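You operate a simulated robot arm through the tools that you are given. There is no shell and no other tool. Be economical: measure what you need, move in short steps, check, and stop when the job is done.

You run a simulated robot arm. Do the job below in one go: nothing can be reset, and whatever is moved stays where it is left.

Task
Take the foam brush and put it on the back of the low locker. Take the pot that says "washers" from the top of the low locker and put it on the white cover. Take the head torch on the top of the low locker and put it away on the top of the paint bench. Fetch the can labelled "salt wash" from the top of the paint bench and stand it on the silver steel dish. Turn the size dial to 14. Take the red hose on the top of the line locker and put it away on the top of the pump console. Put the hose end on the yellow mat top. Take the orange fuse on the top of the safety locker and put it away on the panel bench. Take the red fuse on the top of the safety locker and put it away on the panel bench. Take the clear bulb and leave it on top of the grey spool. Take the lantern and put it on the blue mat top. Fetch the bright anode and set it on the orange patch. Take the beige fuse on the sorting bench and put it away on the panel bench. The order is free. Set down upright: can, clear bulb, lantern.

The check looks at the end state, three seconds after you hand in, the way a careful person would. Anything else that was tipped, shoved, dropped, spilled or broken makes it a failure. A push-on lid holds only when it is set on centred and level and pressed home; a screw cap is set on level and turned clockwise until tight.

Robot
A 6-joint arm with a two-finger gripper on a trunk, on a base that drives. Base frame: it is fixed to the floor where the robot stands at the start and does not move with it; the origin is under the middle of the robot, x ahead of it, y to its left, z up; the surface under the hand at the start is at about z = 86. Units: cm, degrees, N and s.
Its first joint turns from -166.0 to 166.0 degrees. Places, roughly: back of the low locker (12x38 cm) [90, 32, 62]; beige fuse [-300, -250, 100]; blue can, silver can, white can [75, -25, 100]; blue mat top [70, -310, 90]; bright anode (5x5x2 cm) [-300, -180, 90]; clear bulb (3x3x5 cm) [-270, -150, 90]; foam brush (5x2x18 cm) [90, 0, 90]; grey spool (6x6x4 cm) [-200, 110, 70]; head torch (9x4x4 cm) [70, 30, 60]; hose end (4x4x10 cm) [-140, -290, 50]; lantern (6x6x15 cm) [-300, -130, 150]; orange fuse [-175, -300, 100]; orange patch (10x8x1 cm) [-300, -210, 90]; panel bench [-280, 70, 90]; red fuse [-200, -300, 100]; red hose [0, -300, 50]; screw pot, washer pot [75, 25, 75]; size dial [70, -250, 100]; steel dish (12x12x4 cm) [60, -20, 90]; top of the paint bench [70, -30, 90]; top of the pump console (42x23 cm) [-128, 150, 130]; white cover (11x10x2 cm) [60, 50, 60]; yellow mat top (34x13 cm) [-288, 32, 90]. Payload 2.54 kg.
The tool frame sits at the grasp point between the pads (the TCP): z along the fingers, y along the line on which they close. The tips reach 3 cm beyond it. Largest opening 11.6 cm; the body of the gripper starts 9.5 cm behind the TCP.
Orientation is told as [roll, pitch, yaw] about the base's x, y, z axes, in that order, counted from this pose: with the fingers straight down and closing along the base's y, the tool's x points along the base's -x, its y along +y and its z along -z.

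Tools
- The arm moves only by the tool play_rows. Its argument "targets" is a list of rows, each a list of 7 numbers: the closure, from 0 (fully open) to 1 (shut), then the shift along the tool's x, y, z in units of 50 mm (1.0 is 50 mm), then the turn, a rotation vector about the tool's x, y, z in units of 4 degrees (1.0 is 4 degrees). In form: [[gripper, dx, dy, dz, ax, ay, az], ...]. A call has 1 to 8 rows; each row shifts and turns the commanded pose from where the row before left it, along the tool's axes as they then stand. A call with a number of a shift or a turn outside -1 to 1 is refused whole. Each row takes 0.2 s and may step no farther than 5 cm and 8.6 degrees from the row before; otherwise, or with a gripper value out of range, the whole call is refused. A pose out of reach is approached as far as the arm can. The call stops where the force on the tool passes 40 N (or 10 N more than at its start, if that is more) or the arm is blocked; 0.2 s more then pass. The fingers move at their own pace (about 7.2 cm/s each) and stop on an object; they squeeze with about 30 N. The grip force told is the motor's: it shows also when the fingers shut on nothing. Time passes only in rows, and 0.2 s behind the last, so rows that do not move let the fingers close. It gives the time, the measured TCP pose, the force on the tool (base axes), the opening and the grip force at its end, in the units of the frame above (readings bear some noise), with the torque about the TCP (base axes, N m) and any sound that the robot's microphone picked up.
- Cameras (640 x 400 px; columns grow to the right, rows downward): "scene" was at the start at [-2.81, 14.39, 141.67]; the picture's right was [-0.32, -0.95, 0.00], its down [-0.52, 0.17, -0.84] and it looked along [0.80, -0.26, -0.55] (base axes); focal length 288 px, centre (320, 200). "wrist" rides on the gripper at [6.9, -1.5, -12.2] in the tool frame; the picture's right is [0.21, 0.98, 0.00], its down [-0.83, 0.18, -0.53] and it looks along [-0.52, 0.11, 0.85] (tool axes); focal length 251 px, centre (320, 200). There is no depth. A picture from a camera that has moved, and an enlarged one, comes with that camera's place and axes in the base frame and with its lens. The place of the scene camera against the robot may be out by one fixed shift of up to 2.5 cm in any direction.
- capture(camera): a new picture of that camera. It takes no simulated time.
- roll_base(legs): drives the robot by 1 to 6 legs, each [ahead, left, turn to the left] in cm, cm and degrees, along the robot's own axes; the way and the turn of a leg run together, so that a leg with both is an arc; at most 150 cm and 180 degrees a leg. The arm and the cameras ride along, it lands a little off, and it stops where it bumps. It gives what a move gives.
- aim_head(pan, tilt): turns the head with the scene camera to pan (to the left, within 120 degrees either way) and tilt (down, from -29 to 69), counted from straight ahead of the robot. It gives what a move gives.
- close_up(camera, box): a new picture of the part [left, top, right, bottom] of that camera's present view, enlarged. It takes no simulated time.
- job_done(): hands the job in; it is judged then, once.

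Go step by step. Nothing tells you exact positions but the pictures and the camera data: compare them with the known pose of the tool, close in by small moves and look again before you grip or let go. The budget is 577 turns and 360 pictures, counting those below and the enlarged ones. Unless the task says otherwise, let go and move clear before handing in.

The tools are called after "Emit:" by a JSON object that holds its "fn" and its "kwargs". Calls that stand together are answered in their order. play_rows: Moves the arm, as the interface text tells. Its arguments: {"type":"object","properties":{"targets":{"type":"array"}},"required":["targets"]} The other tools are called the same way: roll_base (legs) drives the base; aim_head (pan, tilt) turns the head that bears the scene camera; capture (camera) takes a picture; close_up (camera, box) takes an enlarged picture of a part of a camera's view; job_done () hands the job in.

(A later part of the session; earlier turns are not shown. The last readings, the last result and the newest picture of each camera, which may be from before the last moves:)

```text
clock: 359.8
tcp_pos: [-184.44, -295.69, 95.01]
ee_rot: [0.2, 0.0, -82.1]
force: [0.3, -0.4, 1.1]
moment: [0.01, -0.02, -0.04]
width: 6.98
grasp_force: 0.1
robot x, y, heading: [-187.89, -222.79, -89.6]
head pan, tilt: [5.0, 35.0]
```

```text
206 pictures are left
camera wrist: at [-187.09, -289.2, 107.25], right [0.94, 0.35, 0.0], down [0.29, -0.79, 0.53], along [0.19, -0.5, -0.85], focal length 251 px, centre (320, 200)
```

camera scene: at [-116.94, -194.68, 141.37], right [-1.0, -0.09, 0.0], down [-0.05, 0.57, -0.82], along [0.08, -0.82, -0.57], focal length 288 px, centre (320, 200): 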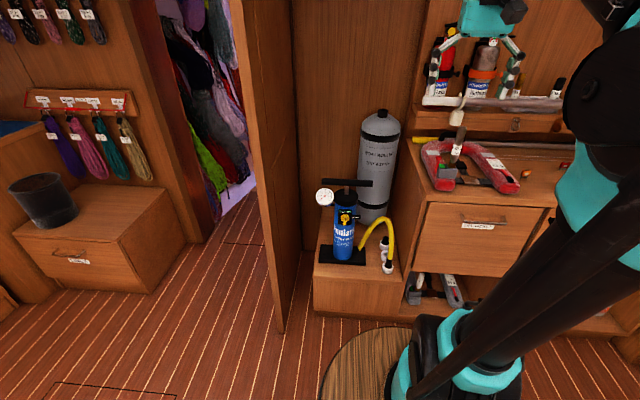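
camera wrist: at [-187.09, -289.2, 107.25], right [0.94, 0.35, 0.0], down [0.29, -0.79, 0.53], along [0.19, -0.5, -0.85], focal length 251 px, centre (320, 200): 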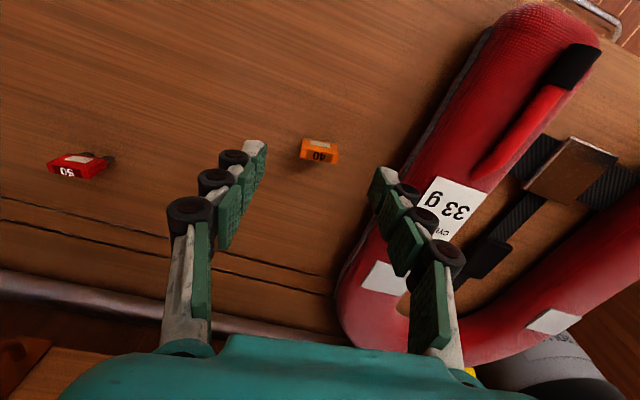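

Emit:
{"fn": "play_rows", "kwargs": {"targets": [[0.52, 0, 0, 0.5, 0, 0, 0], [0.52, 0, 0, 0.46, 0, 0, 0], [0.52, 0, 0, 0, 0, 0, 0]]}}

Emit:
{"fn": "capture", "kwargs": {"camera": "wrist"}}

```text
clock: 360.6
tcp_pos: [-184.51, -295.75, 90.22]
ee_rot: [0.3, 0.1, -82.1]
force: [0.2, 0.0, 0.0]
moment: [0.02, -0.01, 0.02]
width: 5.56
grasp_force: 0.1
robot x, y, heading: [-188.08, -222.88, -89.5]
head pan, tilt: [5.0, 35.0]
```

```text
205 pictures are left
camera wrist: at [-187.01, -289.21, 102.39], right [0.94, 0.35, 0.0], down [0.29, -0.79, 0.53], along [0.19, -0.5, -0.85], focal length 251 px, centre (320, 200)
```

wrist: 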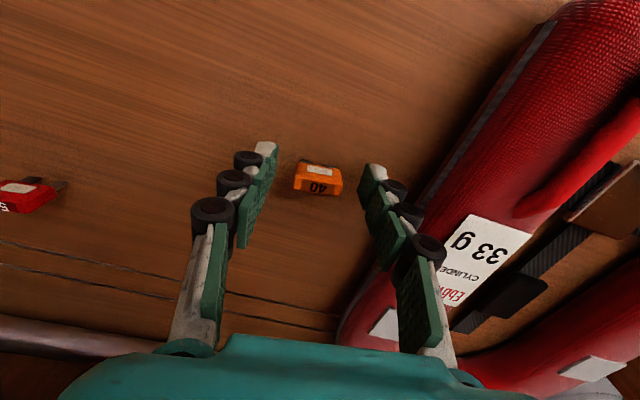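

Emit:
{"fn": "play_rows", "kwargs": {"targets": [[0.55, 0, 0, 0.14, 0, 0, 0], [0.8, 0, 0, 0, 0, 0, 0], [1, 0, 0, 0, 0, 0, 0], [1, 0, 0, 0, 0, 0, 0], [1, 0, 0, 0, 0, 0, 0]]}}

Emit:
{"fn": "play_rows", "kwargs": {"targets": [[1, 0, 0, -0.3, 0, 0, 0], [1, 0, 0, -0.8, 0, 0, 0], [1, 0, 0, -0.9, 0, 0, 0], [1, 0, 0, -0.9, 0, 0, 0], [1, 0, 0, 0, 0, 0, 0]]}}

Emit:
{"fn": "capture", "kwargs": {"camera": "wrist"}}

```text
clock: 361.8
tcp_pos: [-184.39, -295.68, 89.49]
ee_rot: [0.1, 0.0, -82.1]
force: [0.6, 0.0, -0.2]
moment: [0.0, 0.04, 0.0]
width: 2.6
grasp_force: 30.3
robot x, y, heading: [-188.12, -222.42, -89.3]
head pan, tilt: [5.0, 35.0]
```

```text
clock: 362.9
tcp_pos: [-184.61, -295.85, 104.02]
ee_rot: [0.2, 0.0, -82.1]
force: [0.0, -0.1, 0.7]
moment: [0.01, -0.01, -0.05]
width: 2.59
grasp_force: 30.3
robot x, y, heading: [-188.12, -222.86, -89.2]
head pan, tilt: [5.0, 35.0]
```

```text
204 pictures are left
camera wrist: at [-187.09, -289.19, 116.21], right [0.94, 0.35, 0.0], down [0.29, -0.79, 0.53], along [0.19, -0.5, -0.85], focal length 251 px, centre (320, 200)
```

wrist: 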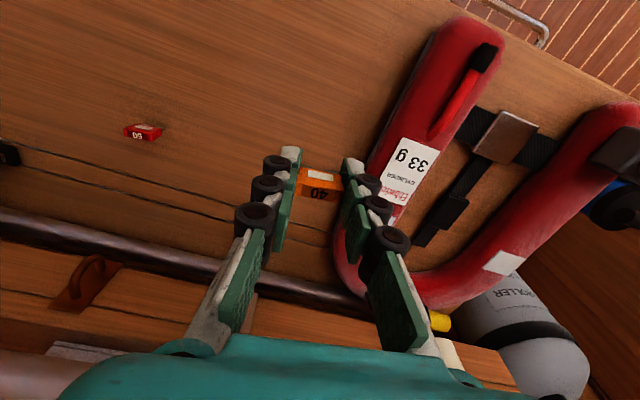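

Orange fuse held. I tuck and drive to the panel bench.

Emit:
{"fn": "play_rows", "kwargs": {"targets": [[1, 0.85, 0, -0.4, 0, 0, 0], [1, 0.85, 0, -0.4, 0, 0, 0], [1, 0.85, 0, -0.4, 0, 0, 0], [1, 0.85, 0, -0.4, 0, 0, 0], [1, 0.85, 0, -0.4, 0, 0, 0]]}}

Emit:
{"fn": "roll_base", "kwargs": {"legs": [[-100, 0, 0], [0, 0, -90.5], [0, -150, 0], [0, -42, 0]]}}

Emit:
{"fn": "aim_head", "kwargs": {"pan": 0, "tilt": 30}}

Emit:
{"fn": "capture", "kwargs": {"camera": "scene"}}

```text
clock: 364.1
tcp_pos: [-187.55, -274.66, 113.93]
ee_rot: [0.1, 0.0, -82.1]
force: [0.6, -0.8, -1.0]
moment: [0.05, 0.0, -0.01]
width: 2.6
grasp_force: 29.5
robot x, y, heading: [-188.06, -222.98, -89.2]
head pan, tilt: [5.0, 35.0]
```

```text
clock: 382.4
tcp_pos: [-241.02, 70.07, 113.95]
ee_rot: [0.2, 0.0, -173.1]
force: [0.3, 0.6, 0.2]
moment: [-0.03, -0.02, 0.0]
width: 2.6
grasp_force: 29.9
robot x, y, heading: [-189.05, 69.76, 179.9]
head pan, tilt: [5.0, 35.0]
```

```text
clock: 383.1
tcp_pos: [-241.07, 70.13, 113.99]
ee_rot: [0.2, 0.0, -173.0]
force: [0.7, -0.1, 0.0]
moment: [-0.02, -0.02, 0.01]
width: 2.58
grasp_force: 29.9
robot x, y, heading: [-189.48, 69.98, 179.6]
head pan, tilt: [0.0, 30.0]
```

```text
203 pictures are left
camera scene: at [-185.66, 57.19, 142.14], right [0.0, 1.0, 0.0], down [0.5, 0.0, -0.87], along [-0.87, 0.0, -0.5], focal length 288 px, centre (320, 200)
```

scene: 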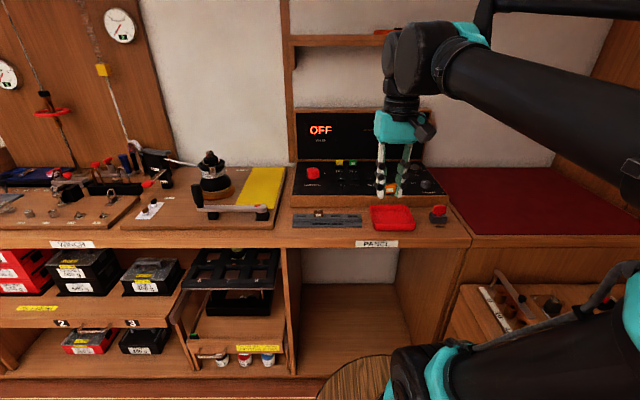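

Emit:
{"fn": "close_up", "kwargs": {"camera": "scene", "box": [270, 140, 480, 260]}}

Emit:
{"fn": "capture", "kwargs": {"camera": "wrist"}}

```text
3.05 times, centred on (375, 200) of scene
camera zoom: at [-185.66, 57.19, 142.14], right [0.0, 1.0, 0.0], down [0.5, 0.0, -0.87], along [-0.87, 0.0, -0.5], focal length 876 px, centre (152, 200)
```

zoom: 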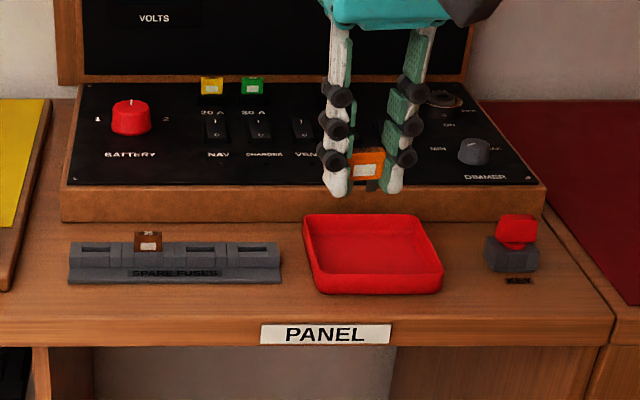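

```text
201 pictures are left
camera wrist: at [-234.41, 72.36, 126.19], right [0.33, -0.94, 0.0], down [-0.8, -0.28, 0.53], along [-0.5, -0.18, -0.85], focal length 251 px, centre (320, 200)
```

wrist: 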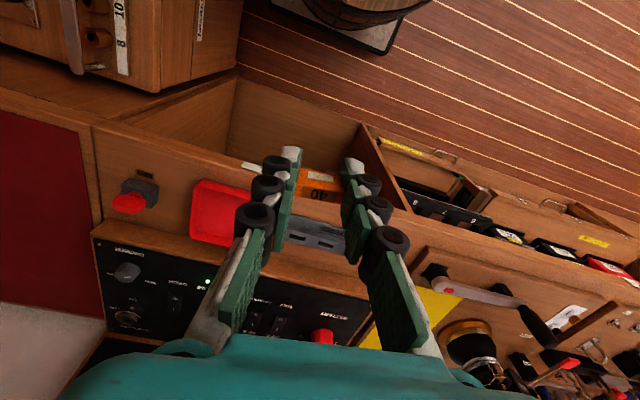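

There's a spare-fuse rack, a red tray and a clear front strip on the panel bench. I go over the front strip before the rack to set the fuse there.

Emit:
{"fn": "play_rows", "kwargs": {"targets": [[1, -0.67, 0.48, 0.3, 0, 0, 0], [1, -0.67, 0.48, 0.3, 0, 0, 0], [1, -0.67, 0.48, 0.3, 0, 0, 0], [1, -0.67, 0.48, 0.3, 0, 0, 0], [1, -0.67, 0.48, 0.3, 0, 0, 0], [1, 0, 0, 0, 0, 0, 0]]}}

Emit:
{"fn": "capture", "kwargs": {"camera": "wrist"}}

```text
clock: 384.5
tcp_pos: [-256.14, 56.08, 106.54]
ee_rot: [0.2, 0.0, -173.0]
force: [-0.3, -0.4, -0.8]
moment: [-0.03, 0.03, 0.04]
width: 2.61
grasp_force: 29.7
robot x, y, heading: [-189.23, 70.01, 179.6]
head pan, tilt: [0.0, 30.0]
```

```text
200 pictures are left
camera wrist: at [-249.56, 58.33, 118.75], right [0.33, -0.94, 0.0], down [-0.8, -0.28, 0.53], along [-0.5, -0.18, -0.85], focal length 251 px, centre (320, 200)
```

wrist: 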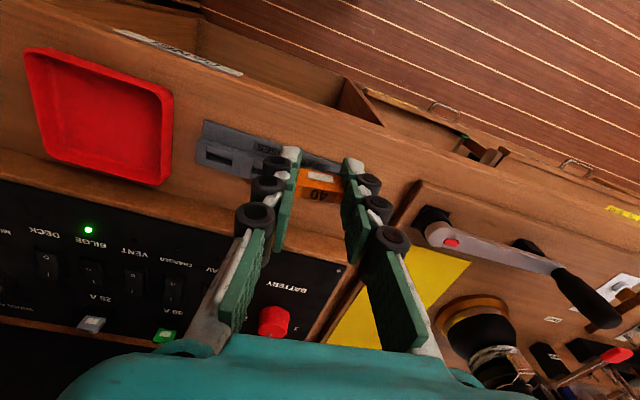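

Emit:
{"fn": "play_rows", "kwargs": {"targets": [[1, -0.27, -0.77, 0, 0, 0, 0], [1, -0.27, -0.77, 0, 0, 0, 0], [1, -0.26, -0.77, 0, 0, 0, 0], [1, 0, 0, 0.8, 0, 0, 0], [1, 0, 0, 0.8, 0, 0, 0], [1, 0, 0, 0.6, 0, 0, 0], [1, 0, 0, 0, 0, 0, 0]]}}

Emit:
{"fn": "capture", "kwargs": {"camera": "wrist"}}

Emit:
{"fn": "close_up", "kwargs": {"camera": "scene", "box": [290, 170, 450, 260]}}

```text
clock: 386.1
tcp_pos: [-261.6, 67.06, 95.39]
ee_rot: [0.3, 0.0, -173.0]
force: [0.5, -0.3, -0.5]
moment: [-0.04, 0.0, -0.02]
width: 2.61
grasp_force: 29.7
robot x, y, heading: [-189.24, 70.04, 179.5]
head pan, tilt: [0.0, 30.0]
```

```text
199 pictures are left
camera wrist: at [-254.96, 69.35, 107.62], right [0.33, -0.94, 0.0], down [-0.8, -0.28, 0.53], along [-0.5, -0.18, -0.85], focal length 251 px, centre (320, 200)
```

wrist: 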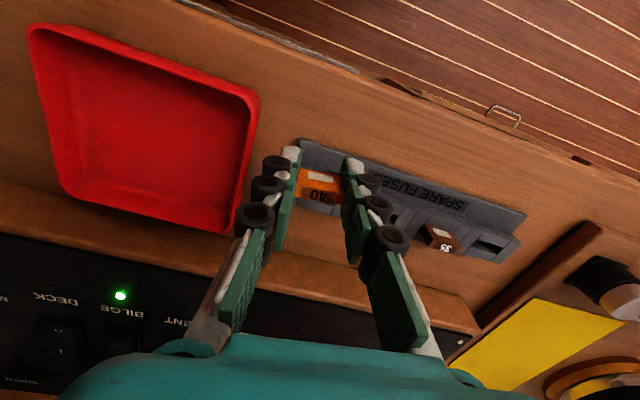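

```text
4.00 times, centred on (370, 215) of scene
camera zoom: at [-185.67, 57.19, 142.15], right [0.0, 1.0, 0.0], down [0.5, 0.0, -0.87], along [-0.87, 0.0, -0.5], focal length 1150 px, centre (120, 140)
```

zoom: 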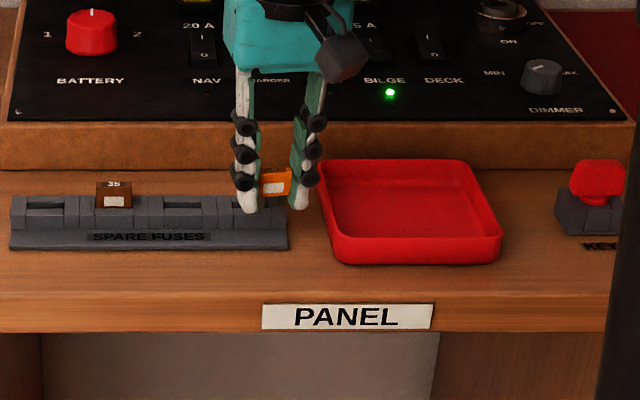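

Emit:
{"fn": "play_rows", "kwargs": {"targets": [[1, 0.62, -0.13, 0, 0, 0, 0], [1, 0, 0, 0.5, 0, 0, 0], [1, 0, 0, 0, 0, 0, 0]]}}

Emit:
{"fn": "capture", "kwargs": {"camera": "wrist"}}

Emit:
{"fn": "close_up", "kwargs": {"camera": "scene", "box": [290, 170, 450, 260]}}

```text
clock: 386.9
tcp_pos: [-258.57, 68.15, 92.89]
ee_rot: [0.2, 0.0, -173.1]
force: [-0.7, -0.5, 0.1]
moment: [-0.02, 0.04, 0.02]
width: 2.6
grasp_force: 30.1
robot x, y, heading: [-189.2, 70.05, 180.0]
head pan, tilt: [0.0, 30.0]
```

```text
197 pictures are left
camera wrist: at [-251.91, 70.39, 105.15], right [0.33, -0.94, 0.0], down [-0.8, -0.28, 0.53], along [-0.5, -0.18, -0.85], focal length 251 px, centre (320, 200)
```

wrist: 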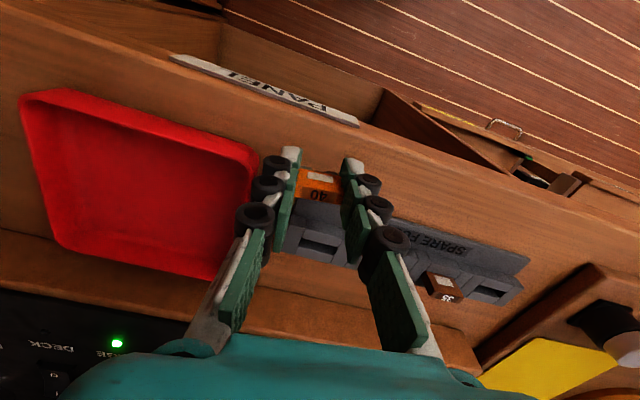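

```text
4.00 times, centred on (370, 215) of scene
camera zoom: at [-185.67, 57.19, 142.15], right [0.0, 1.0, 0.0], down [0.5, 0.0, -0.87], along [-0.87, 0.0, -0.5], focal length 1150 px, centre (120, 140)
```

zoom: 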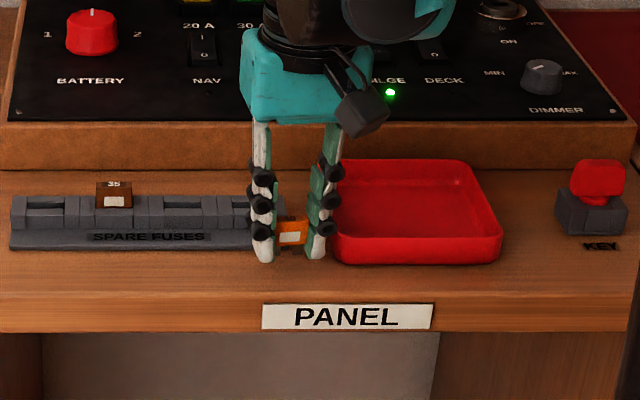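

Emit:
{"fn": "play_rows", "kwargs": {"targets": [[1, -0.06, 0.52, 0, 0, 0, 0], [1, 0, 0, 0.16, 0, 0, 0], [1, 0, 0, 0.1, 0, 0, 0], [1, 0, 0, 0.06, 0, 0, 0], [1, 0, 0, 0, 0, 0, 0]]}}

```text
clock: 388.1
tcp_pos: [-258.41, 65.35, 91.54]
ee_rot: [0.2, 0.0, -172.9]
force: [0.0, -0.6, 4.6]
moment: [-0.01, 0.0, 0.02]
width: 2.6
grasp_force: 29.8
robot x, y, heading: [-189.47, 69.94, 179.8]
head pan, tilt: [0.0, 30.0]
```

Contact (4.6 N). I press a hair, release and lift.

Emit:
{"fn": "play_rows", "kwargs": {"targets": [[1, 0, 0, 0.02, 0, 0, 0], [0.9, 0, 0, 0, 0, 0, 0], [0.75, 0, 0, 0, 0, 0, 0], [0.65, 0, 0, 0, 0, 0, 0], [0.65, 0, 0, -0.4, 0, 0, 0], [0.65, 0, 0, -0.8, 0, 0, 0], [0.65, 0, 0, -0.8, 0, 0, 0]]}}

Emit:
{"fn": "capture", "kwargs": {"camera": "wrist"}}

```text
clock: 389.7
tcp_pos: [-258.58, 65.51, 101.44]
ee_rot: [0.2, 0.0, -172.8]
force: [-0.4, -0.1, -0.2]
moment: [0.0, -0.03, 0.0]
width: 4.06
grasp_force: 0.0
robot x, y, heading: [-189.39, 69.96, 179.6]
head pan, tilt: [0.0, 30.0]
```

```text
195 pictures are left
camera wrist: at [-251.92, 67.75, 113.59], right [0.33, -0.94, 0.0], down [-0.8, -0.28, 0.53], along [-0.5, -0.18, -0.85], focal length 251 px, centre (320, 200)
```

wrist: 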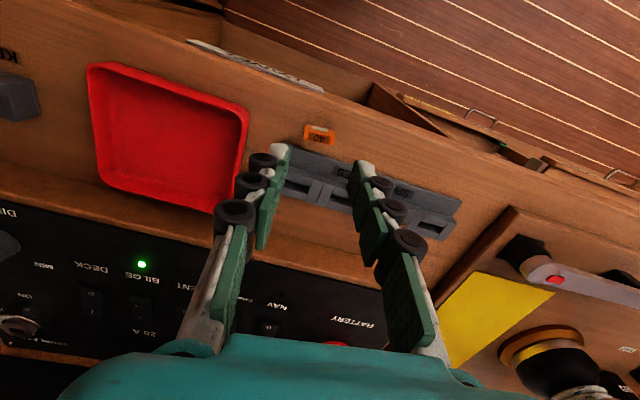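

Orange fuse placed upright. Next the clear bulb: I retract and drive to y ≈ -150.

Emit:
{"fn": "play_rows", "kwargs": {"targets": [[0.2, 0.9, 0.1, -0.4, 0, 0, 0], [0, 0.9, 0.1, -0.4, 0, 0, 0], [0, 0.9, 0.1, -0.4, 0, 0, 0], [0, 0.9, 0.1, -0.2, 0, 0, 0], [0, 0.9, 0.1, 0, 0, 0, 0]]}}

Emit:
{"fn": "roll_base", "kwargs": {"legs": [[0, 150, 0], [0, 72, 0], [12, 0, 0]]}}

Emit:
{"fn": "aim_head", "kwargs": {"pan": 0, "tilt": 40}}

Emit:
{"fn": "capture", "kwargs": {"camera": "scene"}}

Emit:
{"fn": "capture", "kwargs": {"camera": "wrist"}}

```text
clock: 390.9
tcp_pos: [-235.98, 65.76, 108.37]
ee_rot: [0.2, 0.0, -172.9]
force: [-1.3, 0.2, -0.7]
moment: [0.0, -0.01, -0.02]
width: 11.6
grasp_force: 0.2
robot x, y, heading: [-189.44, 69.7, 179.7]
head pan, tilt: [0.0, 30.0]
```

```text
clock: 402.6
tcp_pos: [-247.11, -155.47, 108.41]
ee_rot: [0.1, 0.0, -172.0]
force: [0.4, 0.3, 0.2]
moment: [0.02, -0.02, -0.03]
width: 11.58
grasp_force: 0.2
robot x, y, heading: [-200.06, -150.46, -179.1]
head pan, tilt: [0.0, 30.0]
```

```text
clock: 403.3
tcp_pos: [-247.16, -155.53, 108.48]
ee_rot: [0.2, 0.0, -171.9]
force: [0.2, -0.3, -0.6]
moment: [0.04, 0.0, 0.0]
width: 11.62
grasp_force: 0.1
robot x, y, heading: [-200.88, -150.23, -179.0]
head pan, tilt: [0.0, 40.0]
```

```text
194 pictures are left
camera scene: at [-196.17, -163.34, 140.62], right [-0.01, 1.0, 0.0], down [0.64, 0.01, -0.77], along [-0.77, -0.01, -0.64], focal length 288 px, centre (320, 200)
```

scene: 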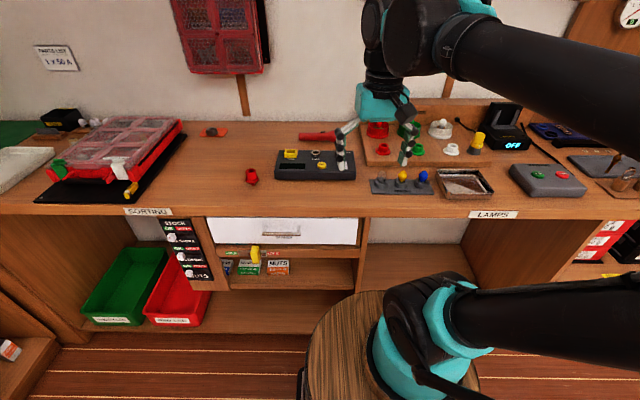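

```text
193 pictures are left
camera wrist: at [-240.54, -153.13, 120.61], right [0.35, -0.94, 0.0], down [-0.79, -0.29, 0.53], along [-0.5, -0.19, -0.85], focal length 251 px, centre (320, 200)
```

wrist: 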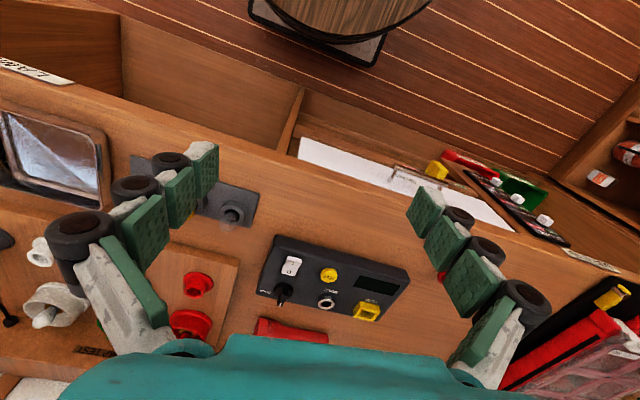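

Emit:
{"fn": "play_rows", "kwargs": {"targets": [[0.2, -0.76, -0.445, 0, 0, 0, 0], [0.4, -0.76, -0.445, 0, 0, 0, 0], [0.5, -0.76, -0.445, 0, 0, 0, 0], [0.5, -0.76, -0.445, 0, 0, 0, 0], [0.5, 0, 0, 0, 0, 0, 0]]}}

Emit:
{"fn": "capture", "kwargs": {"camera": "wrist"}}

Emit:
{"fn": "close_up", "kwargs": {"camera": "wrist", "box": [260, 60, 400, 160]}}

```text
clock: 404.5
tcp_pos: [-263.46, -148.88, 108.4]
ee_rot: [0.2, 0.0, -172.0]
force: [0.0, 0.2, -0.5]
moment: [-0.02, -0.01, 0.03]
width: 5.8
grasp_force: 0.1
robot x, y, heading: [-200.06, -150.82, -179.1]
head pan, tilt: [0.0, 40.0]
```

```text
192 pictures are left
camera wrist: at [-256.8, -146.43, 120.64], right [0.35, -0.94, 0.0], down [-0.79, -0.29, 0.53], along [-0.5, -0.19, -0.85], focal length 251 px, centre (320, 200)
```

wrist: 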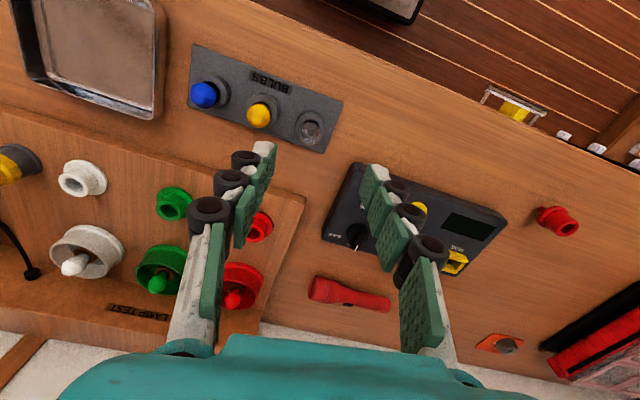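

```text
4.00 times, centred on (330, 110) of wrist
camera zoom: at [-256.8, -146.43, 120.64], right [0.35, -0.94, 0.0], down [-0.79, -0.29, 0.53], along [-0.5, -0.19, -0.85], focal length 1006 px, centre (280, 560)
```

zoom: 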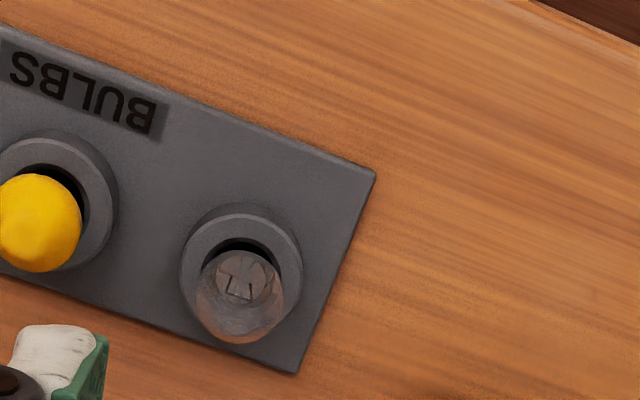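

Emit:
{"fn": "play_rows", "kwargs": {"targets": [[0.5, -0.5, -0.07, 0.5, 0, 0, 0], [0.5, 0, 0, 0.8, 0, 0, 0], [0.5, 0, 0, 0.6, 0, 0, 0], [0.5, 0, 0, 0, 0, 0, 0]]}}

Emit:
{"fn": "capture", "kwargs": {"camera": "wrist"}}

```text
clock: 405.5
tcp_pos: [-265.91, -148.91, 98.76]
ee_rot: [0.1, 0.0, -172.0]
force: [-0.1, -0.4, -0.3]
moment: [-0.02, -0.01, 0.01]
width: 5.79
grasp_force: 0.1
robot x, y, heading: [-200.38, -150.55, -179.4]
head pan, tilt: [0.0, 40.0]
```

```text
190 pictures are left
camera wrist: at [-259.37, -146.47, 111.01], right [0.35, -0.94, 0.0], down [-0.79, -0.29, 0.53], along [-0.5, -0.19, -0.85], focal length 251 px, centre (320, 200)
```

wrist: 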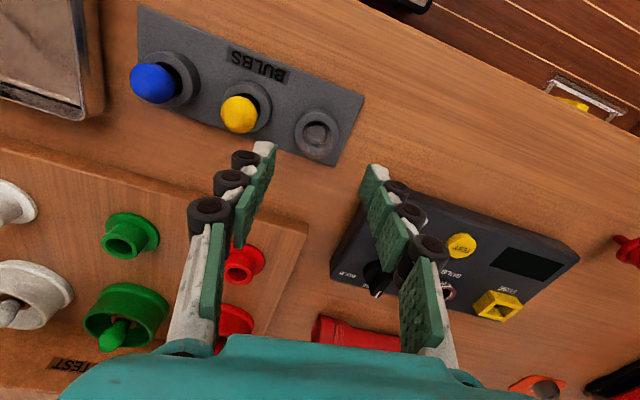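

Emit:
{"fn": "play_rows", "kwargs": {"targets": [[0.6, 0, -0.06, 0.6, 0, 0, 0], [0.6, 0, 0, 0.4, 0, 0, 0], [0.6, 0, 0, 0, 0, 0, 0]]}}

Emit:
{"fn": "close_up", "kwargs": {"camera": "wrist", "box": [220, 90, 420, 230]}}

```text
clock: 406.3
tcp_pos: [-266.01, -148.55, 93.78]
ee_rot: [0.2, 0.0, -171.9]
force: [0.5, 0.1, -0.3]
moment: [-0.01, -0.01, 0.03]
width: 4.67
grasp_force: 0.1
robot x, y, heading: [-200.78, -150.51, -179.1]
head pan, tilt: [0.0, 40.0]
```

```text
2.86 times, centred on (320, 160) of wrist
camera zoom: at [-259.41, -146.19, 106.08], right [0.35, -0.94, 0.0], down [-0.79, -0.29, 0.53], along [-0.5, -0.19, -0.85], focal length 718 px, centre (320, 314)
```

zoom: 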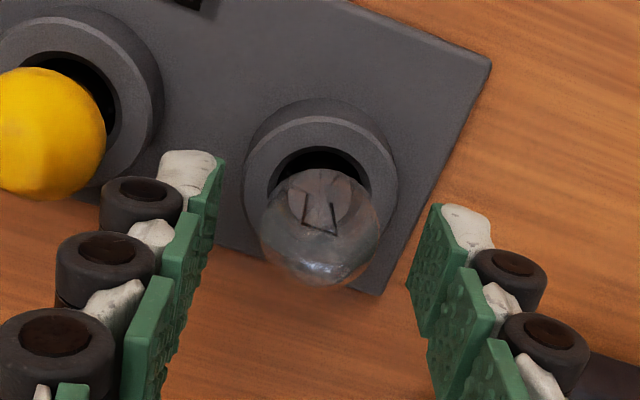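

Emit:
{"fn": "play_rows", "kwargs": {"targets": [[0.6, 0, 0, 0.34, 0, 0, 0], [0.75, 0, 0, 0, 0, 0, 0], [0.9, 0, 0, 0, 0, 0, 0], [1, 0, 0, 0, 0, 0, 0], [1, 0, 0, 0, 0, 0, 0]]}}

Emit:
{"fn": "close_up", "kwargs": {"camera": "wrist", "box": [220, 90, 420, 230]}}

```text
clock: 407.5
tcp_pos: [-266.04, -148.61, 92.22]
ee_rot: [0.0, -0.1, -172.0]
force: [-7.9, 10.7, 10.6]
moment: [0.5, 0.25, 0.27]
width: 3.66
grasp_force: 45.3
robot x, y, heading: [-200.35, -150.44, -179.1]
head pan, tilt: [0.0, 40.0]
```

```text
2.86 times, centred on (320, 160) of wrist
camera zoom: at [-259.38, -146.12, 104.42], right [0.35, -0.94, 0.0], down [-0.79, -0.29, 0.53], along [-0.5, -0.19, -0.85], focal length 718 px, centre (320, 314)
```

zoom: 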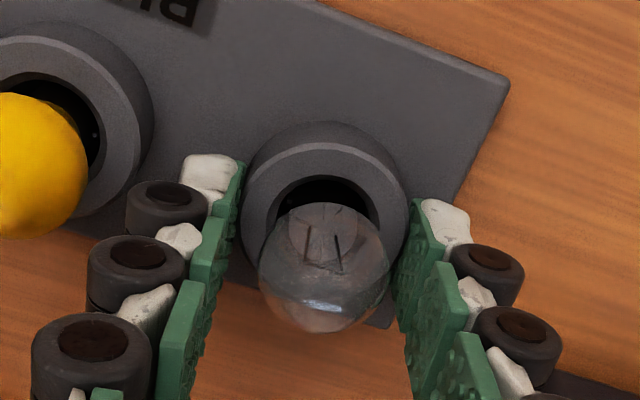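

It caught the socket ring. I open, rise 1.2 cm and grip only the globe.

Emit:
{"fn": "play_rows", "kwargs": {"targets": [[0.8, 0, 0, 0, 0, 0, 0], [0.6, 0, 0, 0, 0, 0, 0], [0.6, 0, 0, -0.24, 0, 0, 0], [0.75, 0, 0, 0, 0, 0, 0], [0.9, 0, 0, 0, 0, 0, 0], [1, 0, 0, 0, 0, 0, 0], [1, 0, 0, 0, 0, 0, 0]]}}

Emit:
{"fn": "close_up", "kwargs": {"camera": "wrist", "box": [220, 90, 420, 230]}}

```text
clock: 409.1
tcp_pos: [-265.82, -148.6, 93.37]
ee_rot: [0.1, 0.0, -172.0]
force: [-0.4, 0.1, 0.6]
moment: [-0.01, -0.04, 0.04]
width: 2.25
grasp_force: 30.0
robot x, y, heading: [-200.82, -150.52, -179.0]
head pan, tilt: [0.0, 40.0]
```

```text
2.86 times, centred on (320, 160) of wrist
camera zoom: at [-259.33, -146.17, 105.6], right [0.35, -0.94, 0.0], down [-0.79, -0.29, 0.53], along [-0.5, -0.19, -0.85], focal length 718 px, centre (320, 314)
```

zoom: 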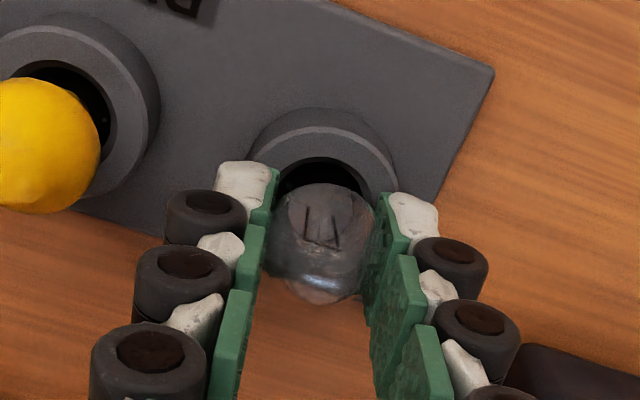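

Emit:
{"fn": "play_rows", "kwargs": {"targets": [[1, 0, 0, -0.15, 0, 0, 0], [1, 0, 0, -0.3, 0, 0, 0], [1, 0, 0, -0.4, 0, 0, 0], [1, 0, 0, -0.6, 0, 0, 0], [1, 0, 0, 0, 0, 0, 0]]}}

Emit:
{"fn": "capture", "kwargs": {"camera": "wrist"}}

```text
clock: 410.3
tcp_pos: [-266.07, -148.64, 100.57]
ee_rot: [0.2, 0.0, -172.0]
force: [-0.2, 0.2, 0.3]
moment: [0.0, 0.02, 0.01]
width: 2.23
grasp_force: 29.9
robot x, y, heading: [-200.26, -150.51, -179.4]
head pan, tilt: [0.0, 40.0]
```

```text
186 pictures are left
camera wrist: at [-259.4, -146.18, 112.85], right [0.35, -0.94, 0.0], down [-0.79, -0.29, 0.53], along [-0.5, -0.19, -0.85], focal length 251 px, centre (320, 200)
```

wrist: 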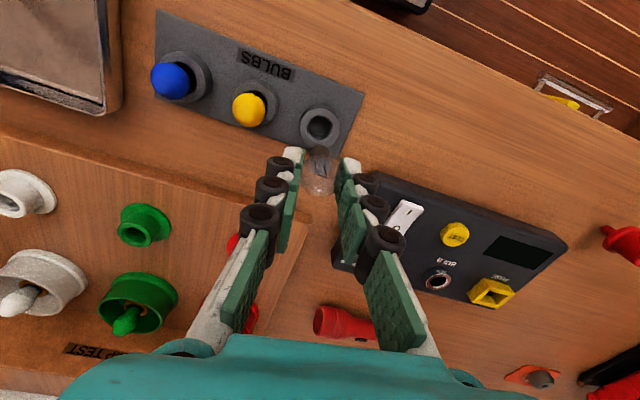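

Bulb is out. I tuck and drive to the grey spool on the cabinet near (-203, 113).

Emit:
{"fn": "play_rows", "kwargs": {"targets": [[1, 0.7, 0.1, -0.5, 0, 0, 0], [1, 0.85, 0.1, -0.3, 0, 0, 0], [1, 0.85, 0.1, -0.3, 0, 0, 0], [1, 0.85, 0.1, -0.3, 0, 0, 0], [1, 0.85, 0.1, -0.3, 0, 0, 0]]}}

Emit:
{"fn": "roll_base", "kwargs": {"legs": [[-40, 0, 0], [0, 0, -91], [150, 0, 0], [40, 40, 0]]}}

Emit:
{"fn": "aim_head", "kwargs": {"pan": 0, "tilt": 40}}

Emit:
{"fn": "capture", "kwargs": {"camera": "scene"}}

Emit:
{"fn": "capture", "kwargs": {"camera": "wrist"}}

```text
clock: 411.5
tcp_pos: [-245.35, -148.02, 109.21]
ee_rot: [0.3, 0.1, -172.0]
force: [0.8, 0.4, -0.1]
moment: [0.01, -0.02, 0.02]
width: 2.24
grasp_force: 29.8
robot x, y, heading: [-200.52, -150.41, -179.2]
head pan, tilt: [0.0, 40.0]
```

```text
clock: 427.8
tcp_pos: [-198.66, 83.87, 109.23]
ee_rot: [0.1, 0.0, 97.9]
force: [-1.1, 0.7, 0.6]
moment: [0.01, 0.03, 0.01]
width: 2.27
grasp_force: 30.0
robot x, y, heading: [-201.36, 39.07, 90.5]
head pan, tilt: [0.0, 40.0]
```

```text
clock: 428.4
tcp_pos: [-198.72, 84.01, 109.17]
ee_rot: [0.2, -0.1, 97.8]
force: [-0.2, 0.7, 0.8]
moment: [0.0, 0.03, -0.02]
width: 2.29
grasp_force: 29.9
robot x, y, heading: [-201.46, 39.2, 90.7]
head pan, tilt: [0.0, 40.0]
```

```text
185 pictures are left
camera scene: at [-215.55, 37.76, 140.61], right [1.0, 0.01, 0.0], down [0.01, -0.64, -0.77], along [-0.01, 0.77, -0.64], focal length 288 px, centre (320, 200)
```

scene: 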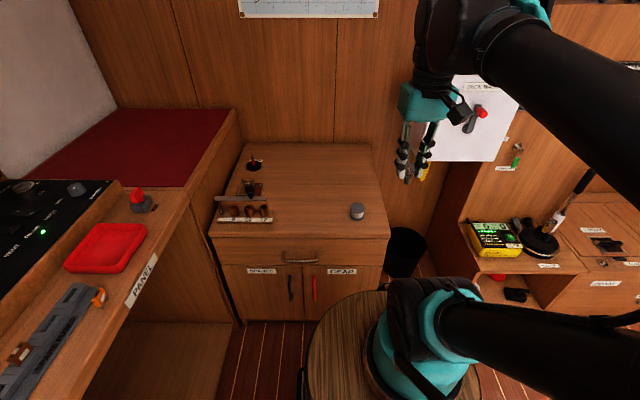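

```text
184 pictures are left
camera wrist: at [-196.27, 77.25, 121.36], right [-0.94, -0.35, 0.0], down [-0.29, 0.79, 0.53], along [-0.19, 0.5, -0.85], focal length 251 px, centre (320, 200)
```

wrist: 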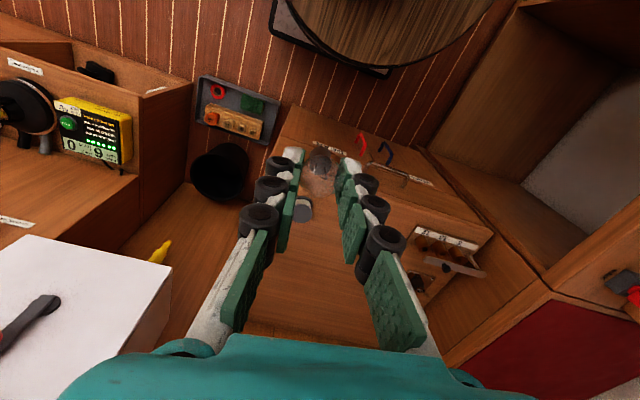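

Emit:
{"fn": "play_rows", "kwargs": {"targets": [[1, -0.75, 0.06, 0.3, 0, 0, 0], [1, -0.75, 0.06, 0.3, 0, 0, 0], [1, -0.75, 0.06, 0.3, 0, 0, 0], [1, -0.75, 0.06, 0.3, 0, 0, 0], [1, -0.75, 0.06, 0.3, 0, 0, 0], [1, -0.6, 0.06, 0.3, 0, 0, 0], [1, 0, 0, 0, 0, 0, 0]]}}

Emit:
{"fn": "capture", "kwargs": {"camera": "wrist"}}

Emit:
{"fn": "capture", "kwargs": {"camera": "scene"}}

```text
clock: 430.0
tcp_pos: [-203.6, 105.35, 100.16]
ee_rot: [0.2, 0.1, 97.9]
force: [0.1, -0.5, 0.6]
moment: [-0.03, 0.01, 0.01]
width: 2.27
grasp_force: 29.7
robot x, y, heading: [-201.43, 38.77, 90.5]
head pan, tilt: [0.0, 40.0]
```

```text
183 pictures are left
camera wrist: at [-201.06, 98.54, 112.4], right [-0.94, -0.35, 0.0], down [-0.29, 0.79, 0.53], along [-0.19, 0.5, -0.85], focal length 251 px, centre (320, 200)
```

wrist: 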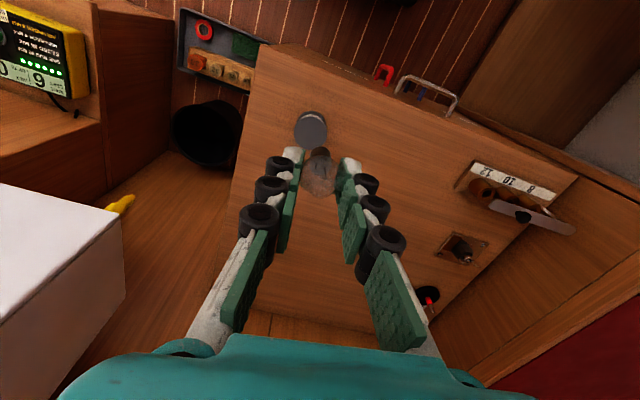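

```text
182 pictures are left
camera scene: at [-215.55, 37.76, 140.61], right [1.0, 0.01, 0.0], down [0.01, -0.64, -0.77], along [-0.01, 0.77, -0.64], focal length 288 px, centre (320, 200)
```

scene: 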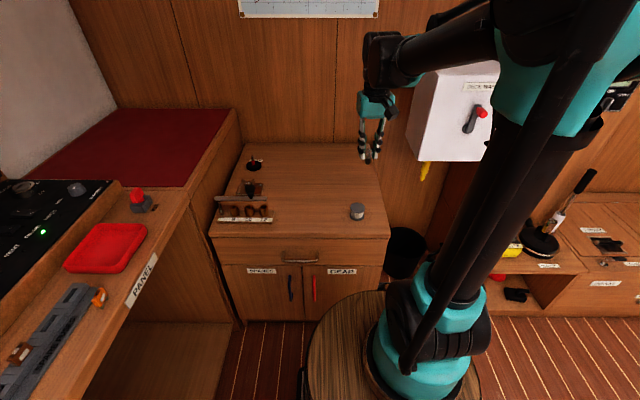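

Emit:
{"fn": "close_up", "kwargs": {"camera": "wrist", "box": [270, 90, 370, 200]}}

Emit:
{"fn": "close_up", "kwargs": {"camera": "scene", "box": [320, 110, 400, 230]}}

```text
3.64 times, centred on (320, 145) of wrist
camera zoom: at [-201.06, 98.54, 112.4], right [-0.94, -0.35, 0.0], down [-0.29, 0.79, 0.53], along [-0.19, 0.5, -0.85], focal length 914 px, centre (320, 400)
```

zoom: 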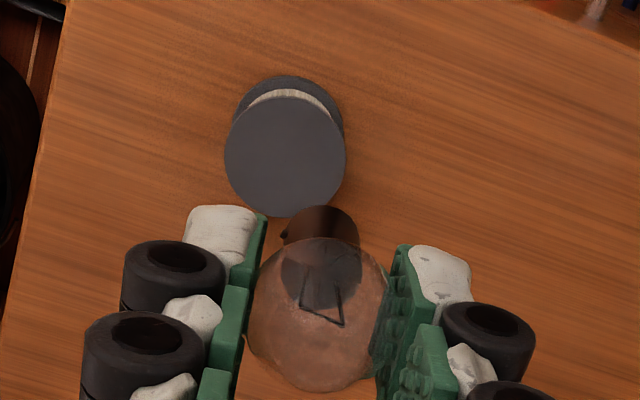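

```text
3.33 times, centred on (360, 170) of scene
camera zoom: at [-215.55, 37.76, 140.61], right [1.0, 0.01, 0.0], down [0.01, -0.64, -0.77], along [-0.01, 0.77, -0.64], focal length 958 px, centre (187, 300)
```

zoom: 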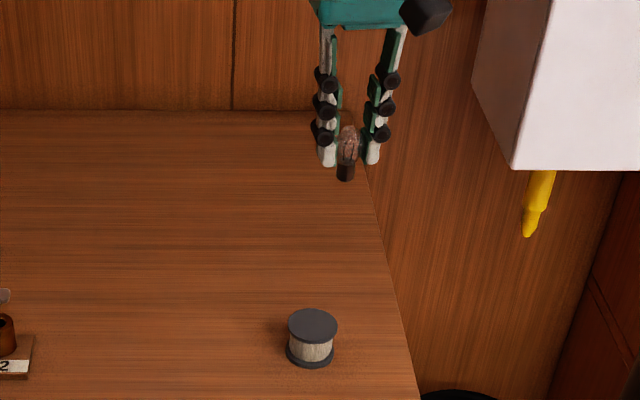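

Emit:
{"fn": "play_rows", "kwargs": {"targets": [[1, -0.49, -0.02, 0, 0, 0, 0], [1, -0.49, -0.02, 0, 0, 0, 0], [1, 0, 0, 0.9, 0, 0, 0], [1, 0, 0, 0.9, 0, 0, 0], [1, 0, 0, 0.9, 0, 0, 0], [1, 0, 0, 0.6, 0, 0, 0], [1, 0, 0, 0, 0, 0, 0]]}}

Emit:
{"fn": "close_up", "kwargs": {"camera": "wrist", "box": [220, 80, 420, 220]}}

Emit:
{"fn": "close_up", "kwargs": {"camera": "scene", "box": [320, 150, 400, 230]}}

```text
clock: 431.6
tcp_pos: [-204.07, 110.09, 83.63]
ee_rot: [0.2, 0.1, 97.8]
force: [0.5, -0.2, -0.6]
moment: [0.03, 0.02, 0.02]
width: 2.28
grasp_force: 29.7
robot x, y, heading: [-201.49, 39.26, 90.4]
head pan, tilt: [0.0, 40.0]
```

```text
2.86 times, centred on (320, 150) of wrist
camera zoom: at [-201.6, 103.43, 95.77], right [-0.94, -0.35, 0.0], down [-0.29, 0.79, 0.53], along [-0.19, 0.5, -0.85], focal length 718 px, centre (320, 343)
```

zoom: 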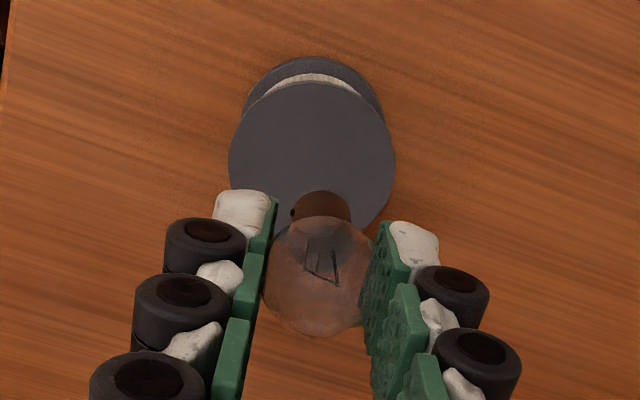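

```text
5.00 times, centred on (360, 190) of scene
camera zoom: at [-215.55, 37.77, 140.61], right [1.0, 0.01, 0.0], down [0.01, -0.64, -0.77], along [-0.01, 0.77, -0.64], focal length 1437 px, centre (120, 250)
```

zoom: 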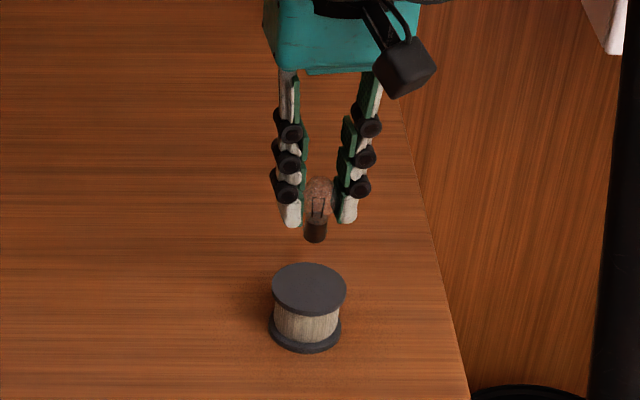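

Emit:
{"fn": "play_rows", "kwargs": {"targets": [[1, 0, 0, 0.5, 0, 0, 0], [1, 0, 0, 0.2, 0, 0, 0], [1, 0, 0, 0.1, 0, 0, 0], [1, 0, 0, 0, 0, 0, 0]]}}

Emit:
{"fn": "close_up", "kwargs": {"camera": "scene", "box": [320, 150, 400, 230]}}

```text
clock: 432.6
tcp_pos: [-204.03, 110.14, 79.62]
ee_rot: [0.2, 0.0, 97.8]
force: [-0.3, 0.3, -0.6]
moment: [0.02, 0.02, -0.01]
width: 2.28
grasp_force: 29.9
robot x, y, heading: [-201.3, 38.96, 90.5]
head pan, tilt: [0.0, 40.0]
```

```text
5.00 times, centred on (360, 190) of scene
camera zoom: at [-215.55, 37.77, 140.61], right [1.0, 0.01, 0.0], down [0.01, -0.64, -0.77], along [-0.01, 0.77, -0.64], focal length 1437 px, centre (120, 250)
```

zoom: 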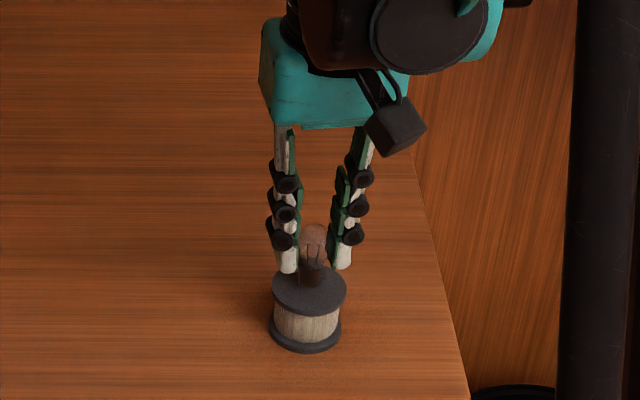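

Emit:
{"fn": "play_rows", "kwargs": {"targets": [[1, 0, 0, 0.06, 0, 0, 0], [1, 0, 0, 0.05, 0, 0, 0], [1, 0, 0, 0.04, 0, 0, 0], [1, 0, 0, 0, 0, 0, 0]]}}

```text
clock: 433.6
tcp_pos: [-204.05, 110.22, 78.92]
ee_rot: [0.2, 0.0, 97.8]
force: [0.1, -1.0, -0.3]
moment: [0.01, -0.02, -0.02]
width: 2.27
grasp_force: 29.6
robot x, y, heading: [-201.4, 39.41, 90.6]
head pan, tilt: [0.0, 40.0]
```

Emit:
{"fn": "play_rows", "kwargs": {"targets": [[1, 0, 0, 0.04, 0, 0, 0], [1, 0, 0, 0.04, 0, 0, 0], [1, 0, 0, 0, 0, 0, 0]]}}

```text
clock: 434.4
tcp_pos: [-204.03, 110.13, 78.58]
ee_rot: [0.1, 0.0, 97.8]
force: [-0.5, 1.3, 26.2]
moment: [0.03, -0.01, 0.01]
width: 2.27
grasp_force: 30.0
robot x, y, heading: [-201.61, 39.24, 90.3]
head pan, tilt: [0.0, 40.0]
```

Emit:
{"fn": "play_rows", "kwargs": {"targets": [[1, 0, 0, -0.03, 0, 0, 0], [0.88, 0, 0, 0, 0, 0, 0], [0.8, 0, 0, 0, 0, 0, 0], [0.7, 0, 0, 0, 0, 0, 0], [0.7, 0, 0, 0, 0, 0, 0]]}}

Emit:
{"fn": "close_up", "kwargs": {"camera": "wrist", "box": [220, 80, 420, 220]}}

```text
clock: 435.6
tcp_pos: [-204.17, 110.15, 78.64]
ee_rot: [0.3, 0.0, 97.8]
force: [-0.1, 0.9, -0.2]
moment: [-0.01, -0.01, 0.02]
width: 3.5
grasp_force: 0.0
robot x, y, heading: [-201.11, 39.15, 90.7]
head pan, tilt: [0.0, 40.0]
```

```text
2.86 times, centred on (320, 150) of wrist
camera zoom: at [-201.58, 103.4, 90.84], right [-0.94, -0.35, 0.0], down [-0.29, 0.79, 0.53], along [-0.19, 0.5, -0.85], focal length 718 px, centre (320, 343)
```

zoom: 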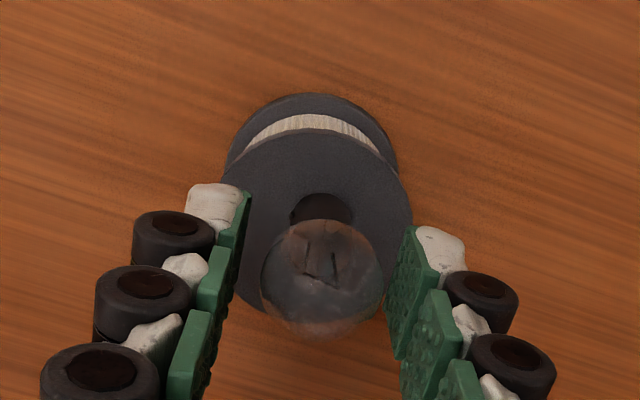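

Bulb stands on the spool. I lift straight up and check.

Emit:
{"fn": "play_rows", "kwargs": {"targets": [[0.6, 0, 0, -0.3, 0, 0, 0], [0.6, 0, 0, -0.7, 0, 0, 0], [0.6, 0, 0, -0.9, 0, 0, 0], [0.4, 0, 0, -0.9, 0, 0, 0], [0.2, 0, 0, -0.9, 0, 0, 0]]}}

Emit:
{"fn": "close_up", "kwargs": {"camera": "scene", "box": [320, 150, 400, 230]}}

```text
clock: 436.8
tcp_pos: [-204.04, 110.0, 97.19]
ee_rot: [0.2, 0.0, 97.9]
force: [-0.4, 0.3, 0.6]
moment: [-0.01, -0.01, 0.02]
width: 9.27
grasp_force: 0.1
robot x, y, heading: [-201.52, 39.0, 90.7]
head pan, tilt: [0.0, 40.0]
```

```text
5.00 times, centred on (360, 190) of scene
camera zoom: at [-215.55, 37.78, 140.61], right [1.0, 0.01, 0.0], down [0.01, -0.64, -0.77], along [-0.01, 0.77, -0.64], focal length 1437 px, centre (120, 250)
```

zoom: 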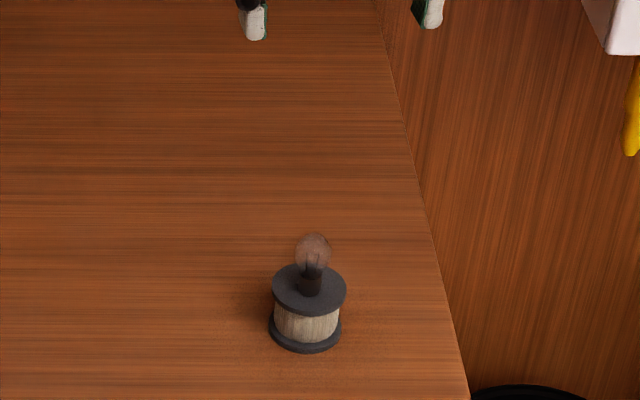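

Bulb done. Next the beige fuse on the sorting bench.

Emit:
{"fn": "play_rows", "kwargs": {"targets": [[0, 0.85, 0, -0.5, 0, 0, 0], [0, 0.85, 0, -0.5, 0, 0, 0], [0, 0.9, 0, -0.3, 0, 0, 0], [0, 0.9, 0, 0, 0, 0, 0], [0, 0.9, 0, 0, 0, 0, 0]]}}

Emit:
{"fn": "roll_base", "kwargs": {"legs": [[-150, 0, 0], [0, 0, 89.5], [0, 125, 0], [5, 0, 0]]}}

Emit:
{"fn": "aim_head", "kwargs": {"pan": 15, "tilt": 35}}

Emit:
{"fn": "capture", "kwargs": {"camera": "scene"}}

Emit:
{"fn": "capture", "kwargs": {"camera": "wrist"}}

```text
clock: 438.0
tcp_pos: [-200.91, 88.28, 103.75]
ee_rot: [0.2, 0.1, 97.8]
force: [-0.3, -0.1, -0.1]
moment: [-0.06, 0.03, 0.03]
width: 11.59
grasp_force: 0.1
robot x, y, heading: [-201.51, 39.12, 90.4]
head pan, tilt: [0.0, 40.0]
```

```text
clock: 455.6
tcp_pos: [-253.36, -234.68, 103.64]
ee_rot: [0.2, 0.0, -173.1]
force: [0.2, -0.6, -0.4]
moment: [0.01, -0.02, 0.01]
width: 11.58
grasp_force: 0.0
robot x, y, heading: [-204.14, -235.93, 179.5]
head pan, tilt: [0.0, 40.0]
```

```text
clock: 456.4
tcp_pos: [-253.32, -234.57, 103.58]
ee_rot: [0.2, 0.0, -173.1]
force: [-0.3, -0.4, 0.6]
moment: [0.0, 0.0, -0.02]
width: 11.58
grasp_force: 0.0
robot x, y, heading: [-204.13, -235.51, 179.7]
head pan, tilt: [15.0, 35.0]
```

```text
174 pictures are left
camera scene: at [-200.11, -250.82, 141.36], right [-0.25, 0.97, 0.0], down [0.56, 0.15, -0.82], along [-0.79, -0.21, -0.57], focal length 288 px, centre (320, 200)
```

scene: 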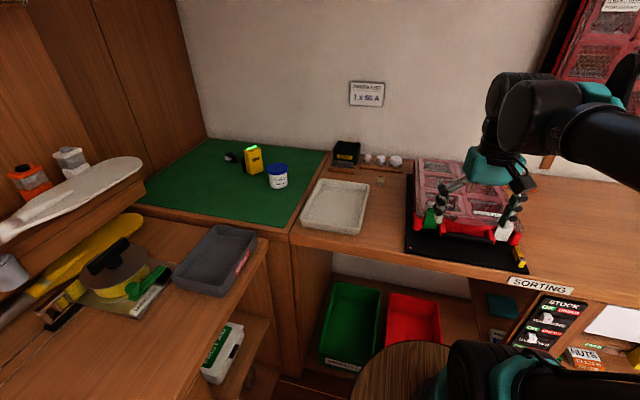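

```text
173 pictures are left
camera wrist: at [-246.72, -232.33, 115.85], right [0.33, -0.94, 0.0], down [-0.8, -0.28, 0.53], along [-0.5, -0.18, -0.85], focal length 251 px, centre (320, 200)
```

wrist: 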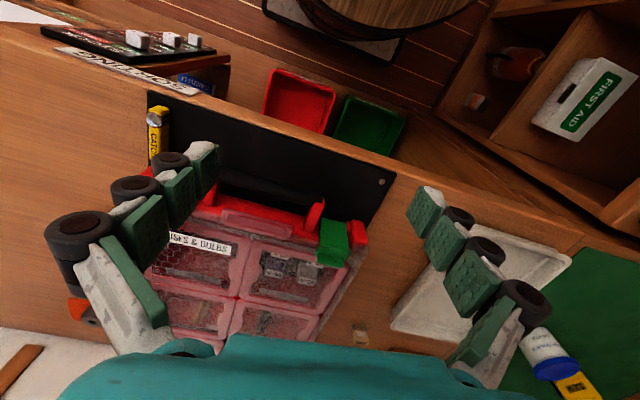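

Emit:
{"fn": "play_rows", "kwargs": {"targets": [[0.3, -0.87, 0.375, 0, 0, 0, 0], [0.3, -0.87, 0.375, 0, 0, 0, 0], [0.3, -0.87, 0.375, 0, 0, 0, 0], [0.3, -0.87, 0.375, 0, 0, 0, 0], [0.3, -0.87, 0.375, 0, 0, 0, 0], [0.3, -0.87, 0.375, 0, 0, 0, 0], [0.3, -0.87, 0.375, 0, 0, 0, 0], [0.3, 0, 0, 0, 0, 0, 0]]}}

Emit:
{"fn": "capture", "kwargs": {"camera": "wrist"}}

```text
clock: 458.2
tcp_pos: [-281.91, -251.31, 103.53]
ee_rot: [0.2, -0.1, -173.1]
force: [0.0, 0.2, -1.3]
moment: [0.0, 0.01, -0.01]
width: 8.11
grasp_force: 0.1
robot x, y, heading: [-204.1, -235.79, 179.7]
head pan, tilt: [15.0, 35.0]
```

```text
172 pictures are left
camera wrist: at [-275.27, -249.12, 115.87], right [0.33, -0.94, 0.0], down [-0.8, -0.28, 0.53], along [-0.5, -0.18, -0.85], focal length 251 px, centre (320, 200)
```

wrist: 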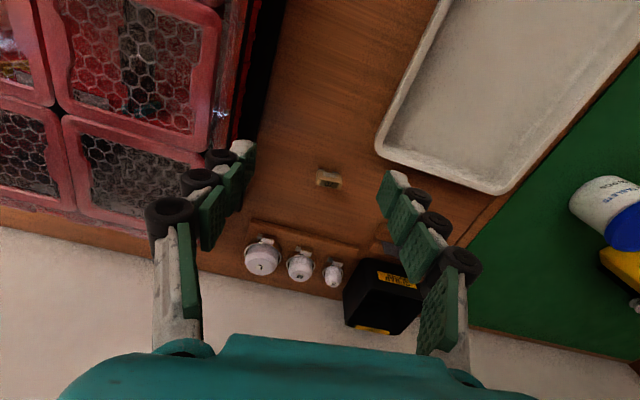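

Emit:
{"fn": "close_up", "kwargs": {"camera": "wrist", "box": [296, 155, 360, 205]}}

```text
8.00 times, centred on (328, 180) of wrist
camera zoom: at [-275.27, -249.12, 115.87], right [0.33, -0.94, 0.0], down [-0.8, -0.28, 0.53], along [-0.5, -0.18, -0.85], focal length 2012 px, centre (256, 360)
```

zoom: 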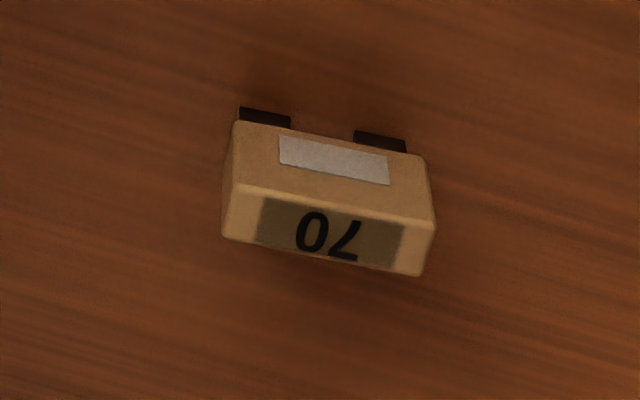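

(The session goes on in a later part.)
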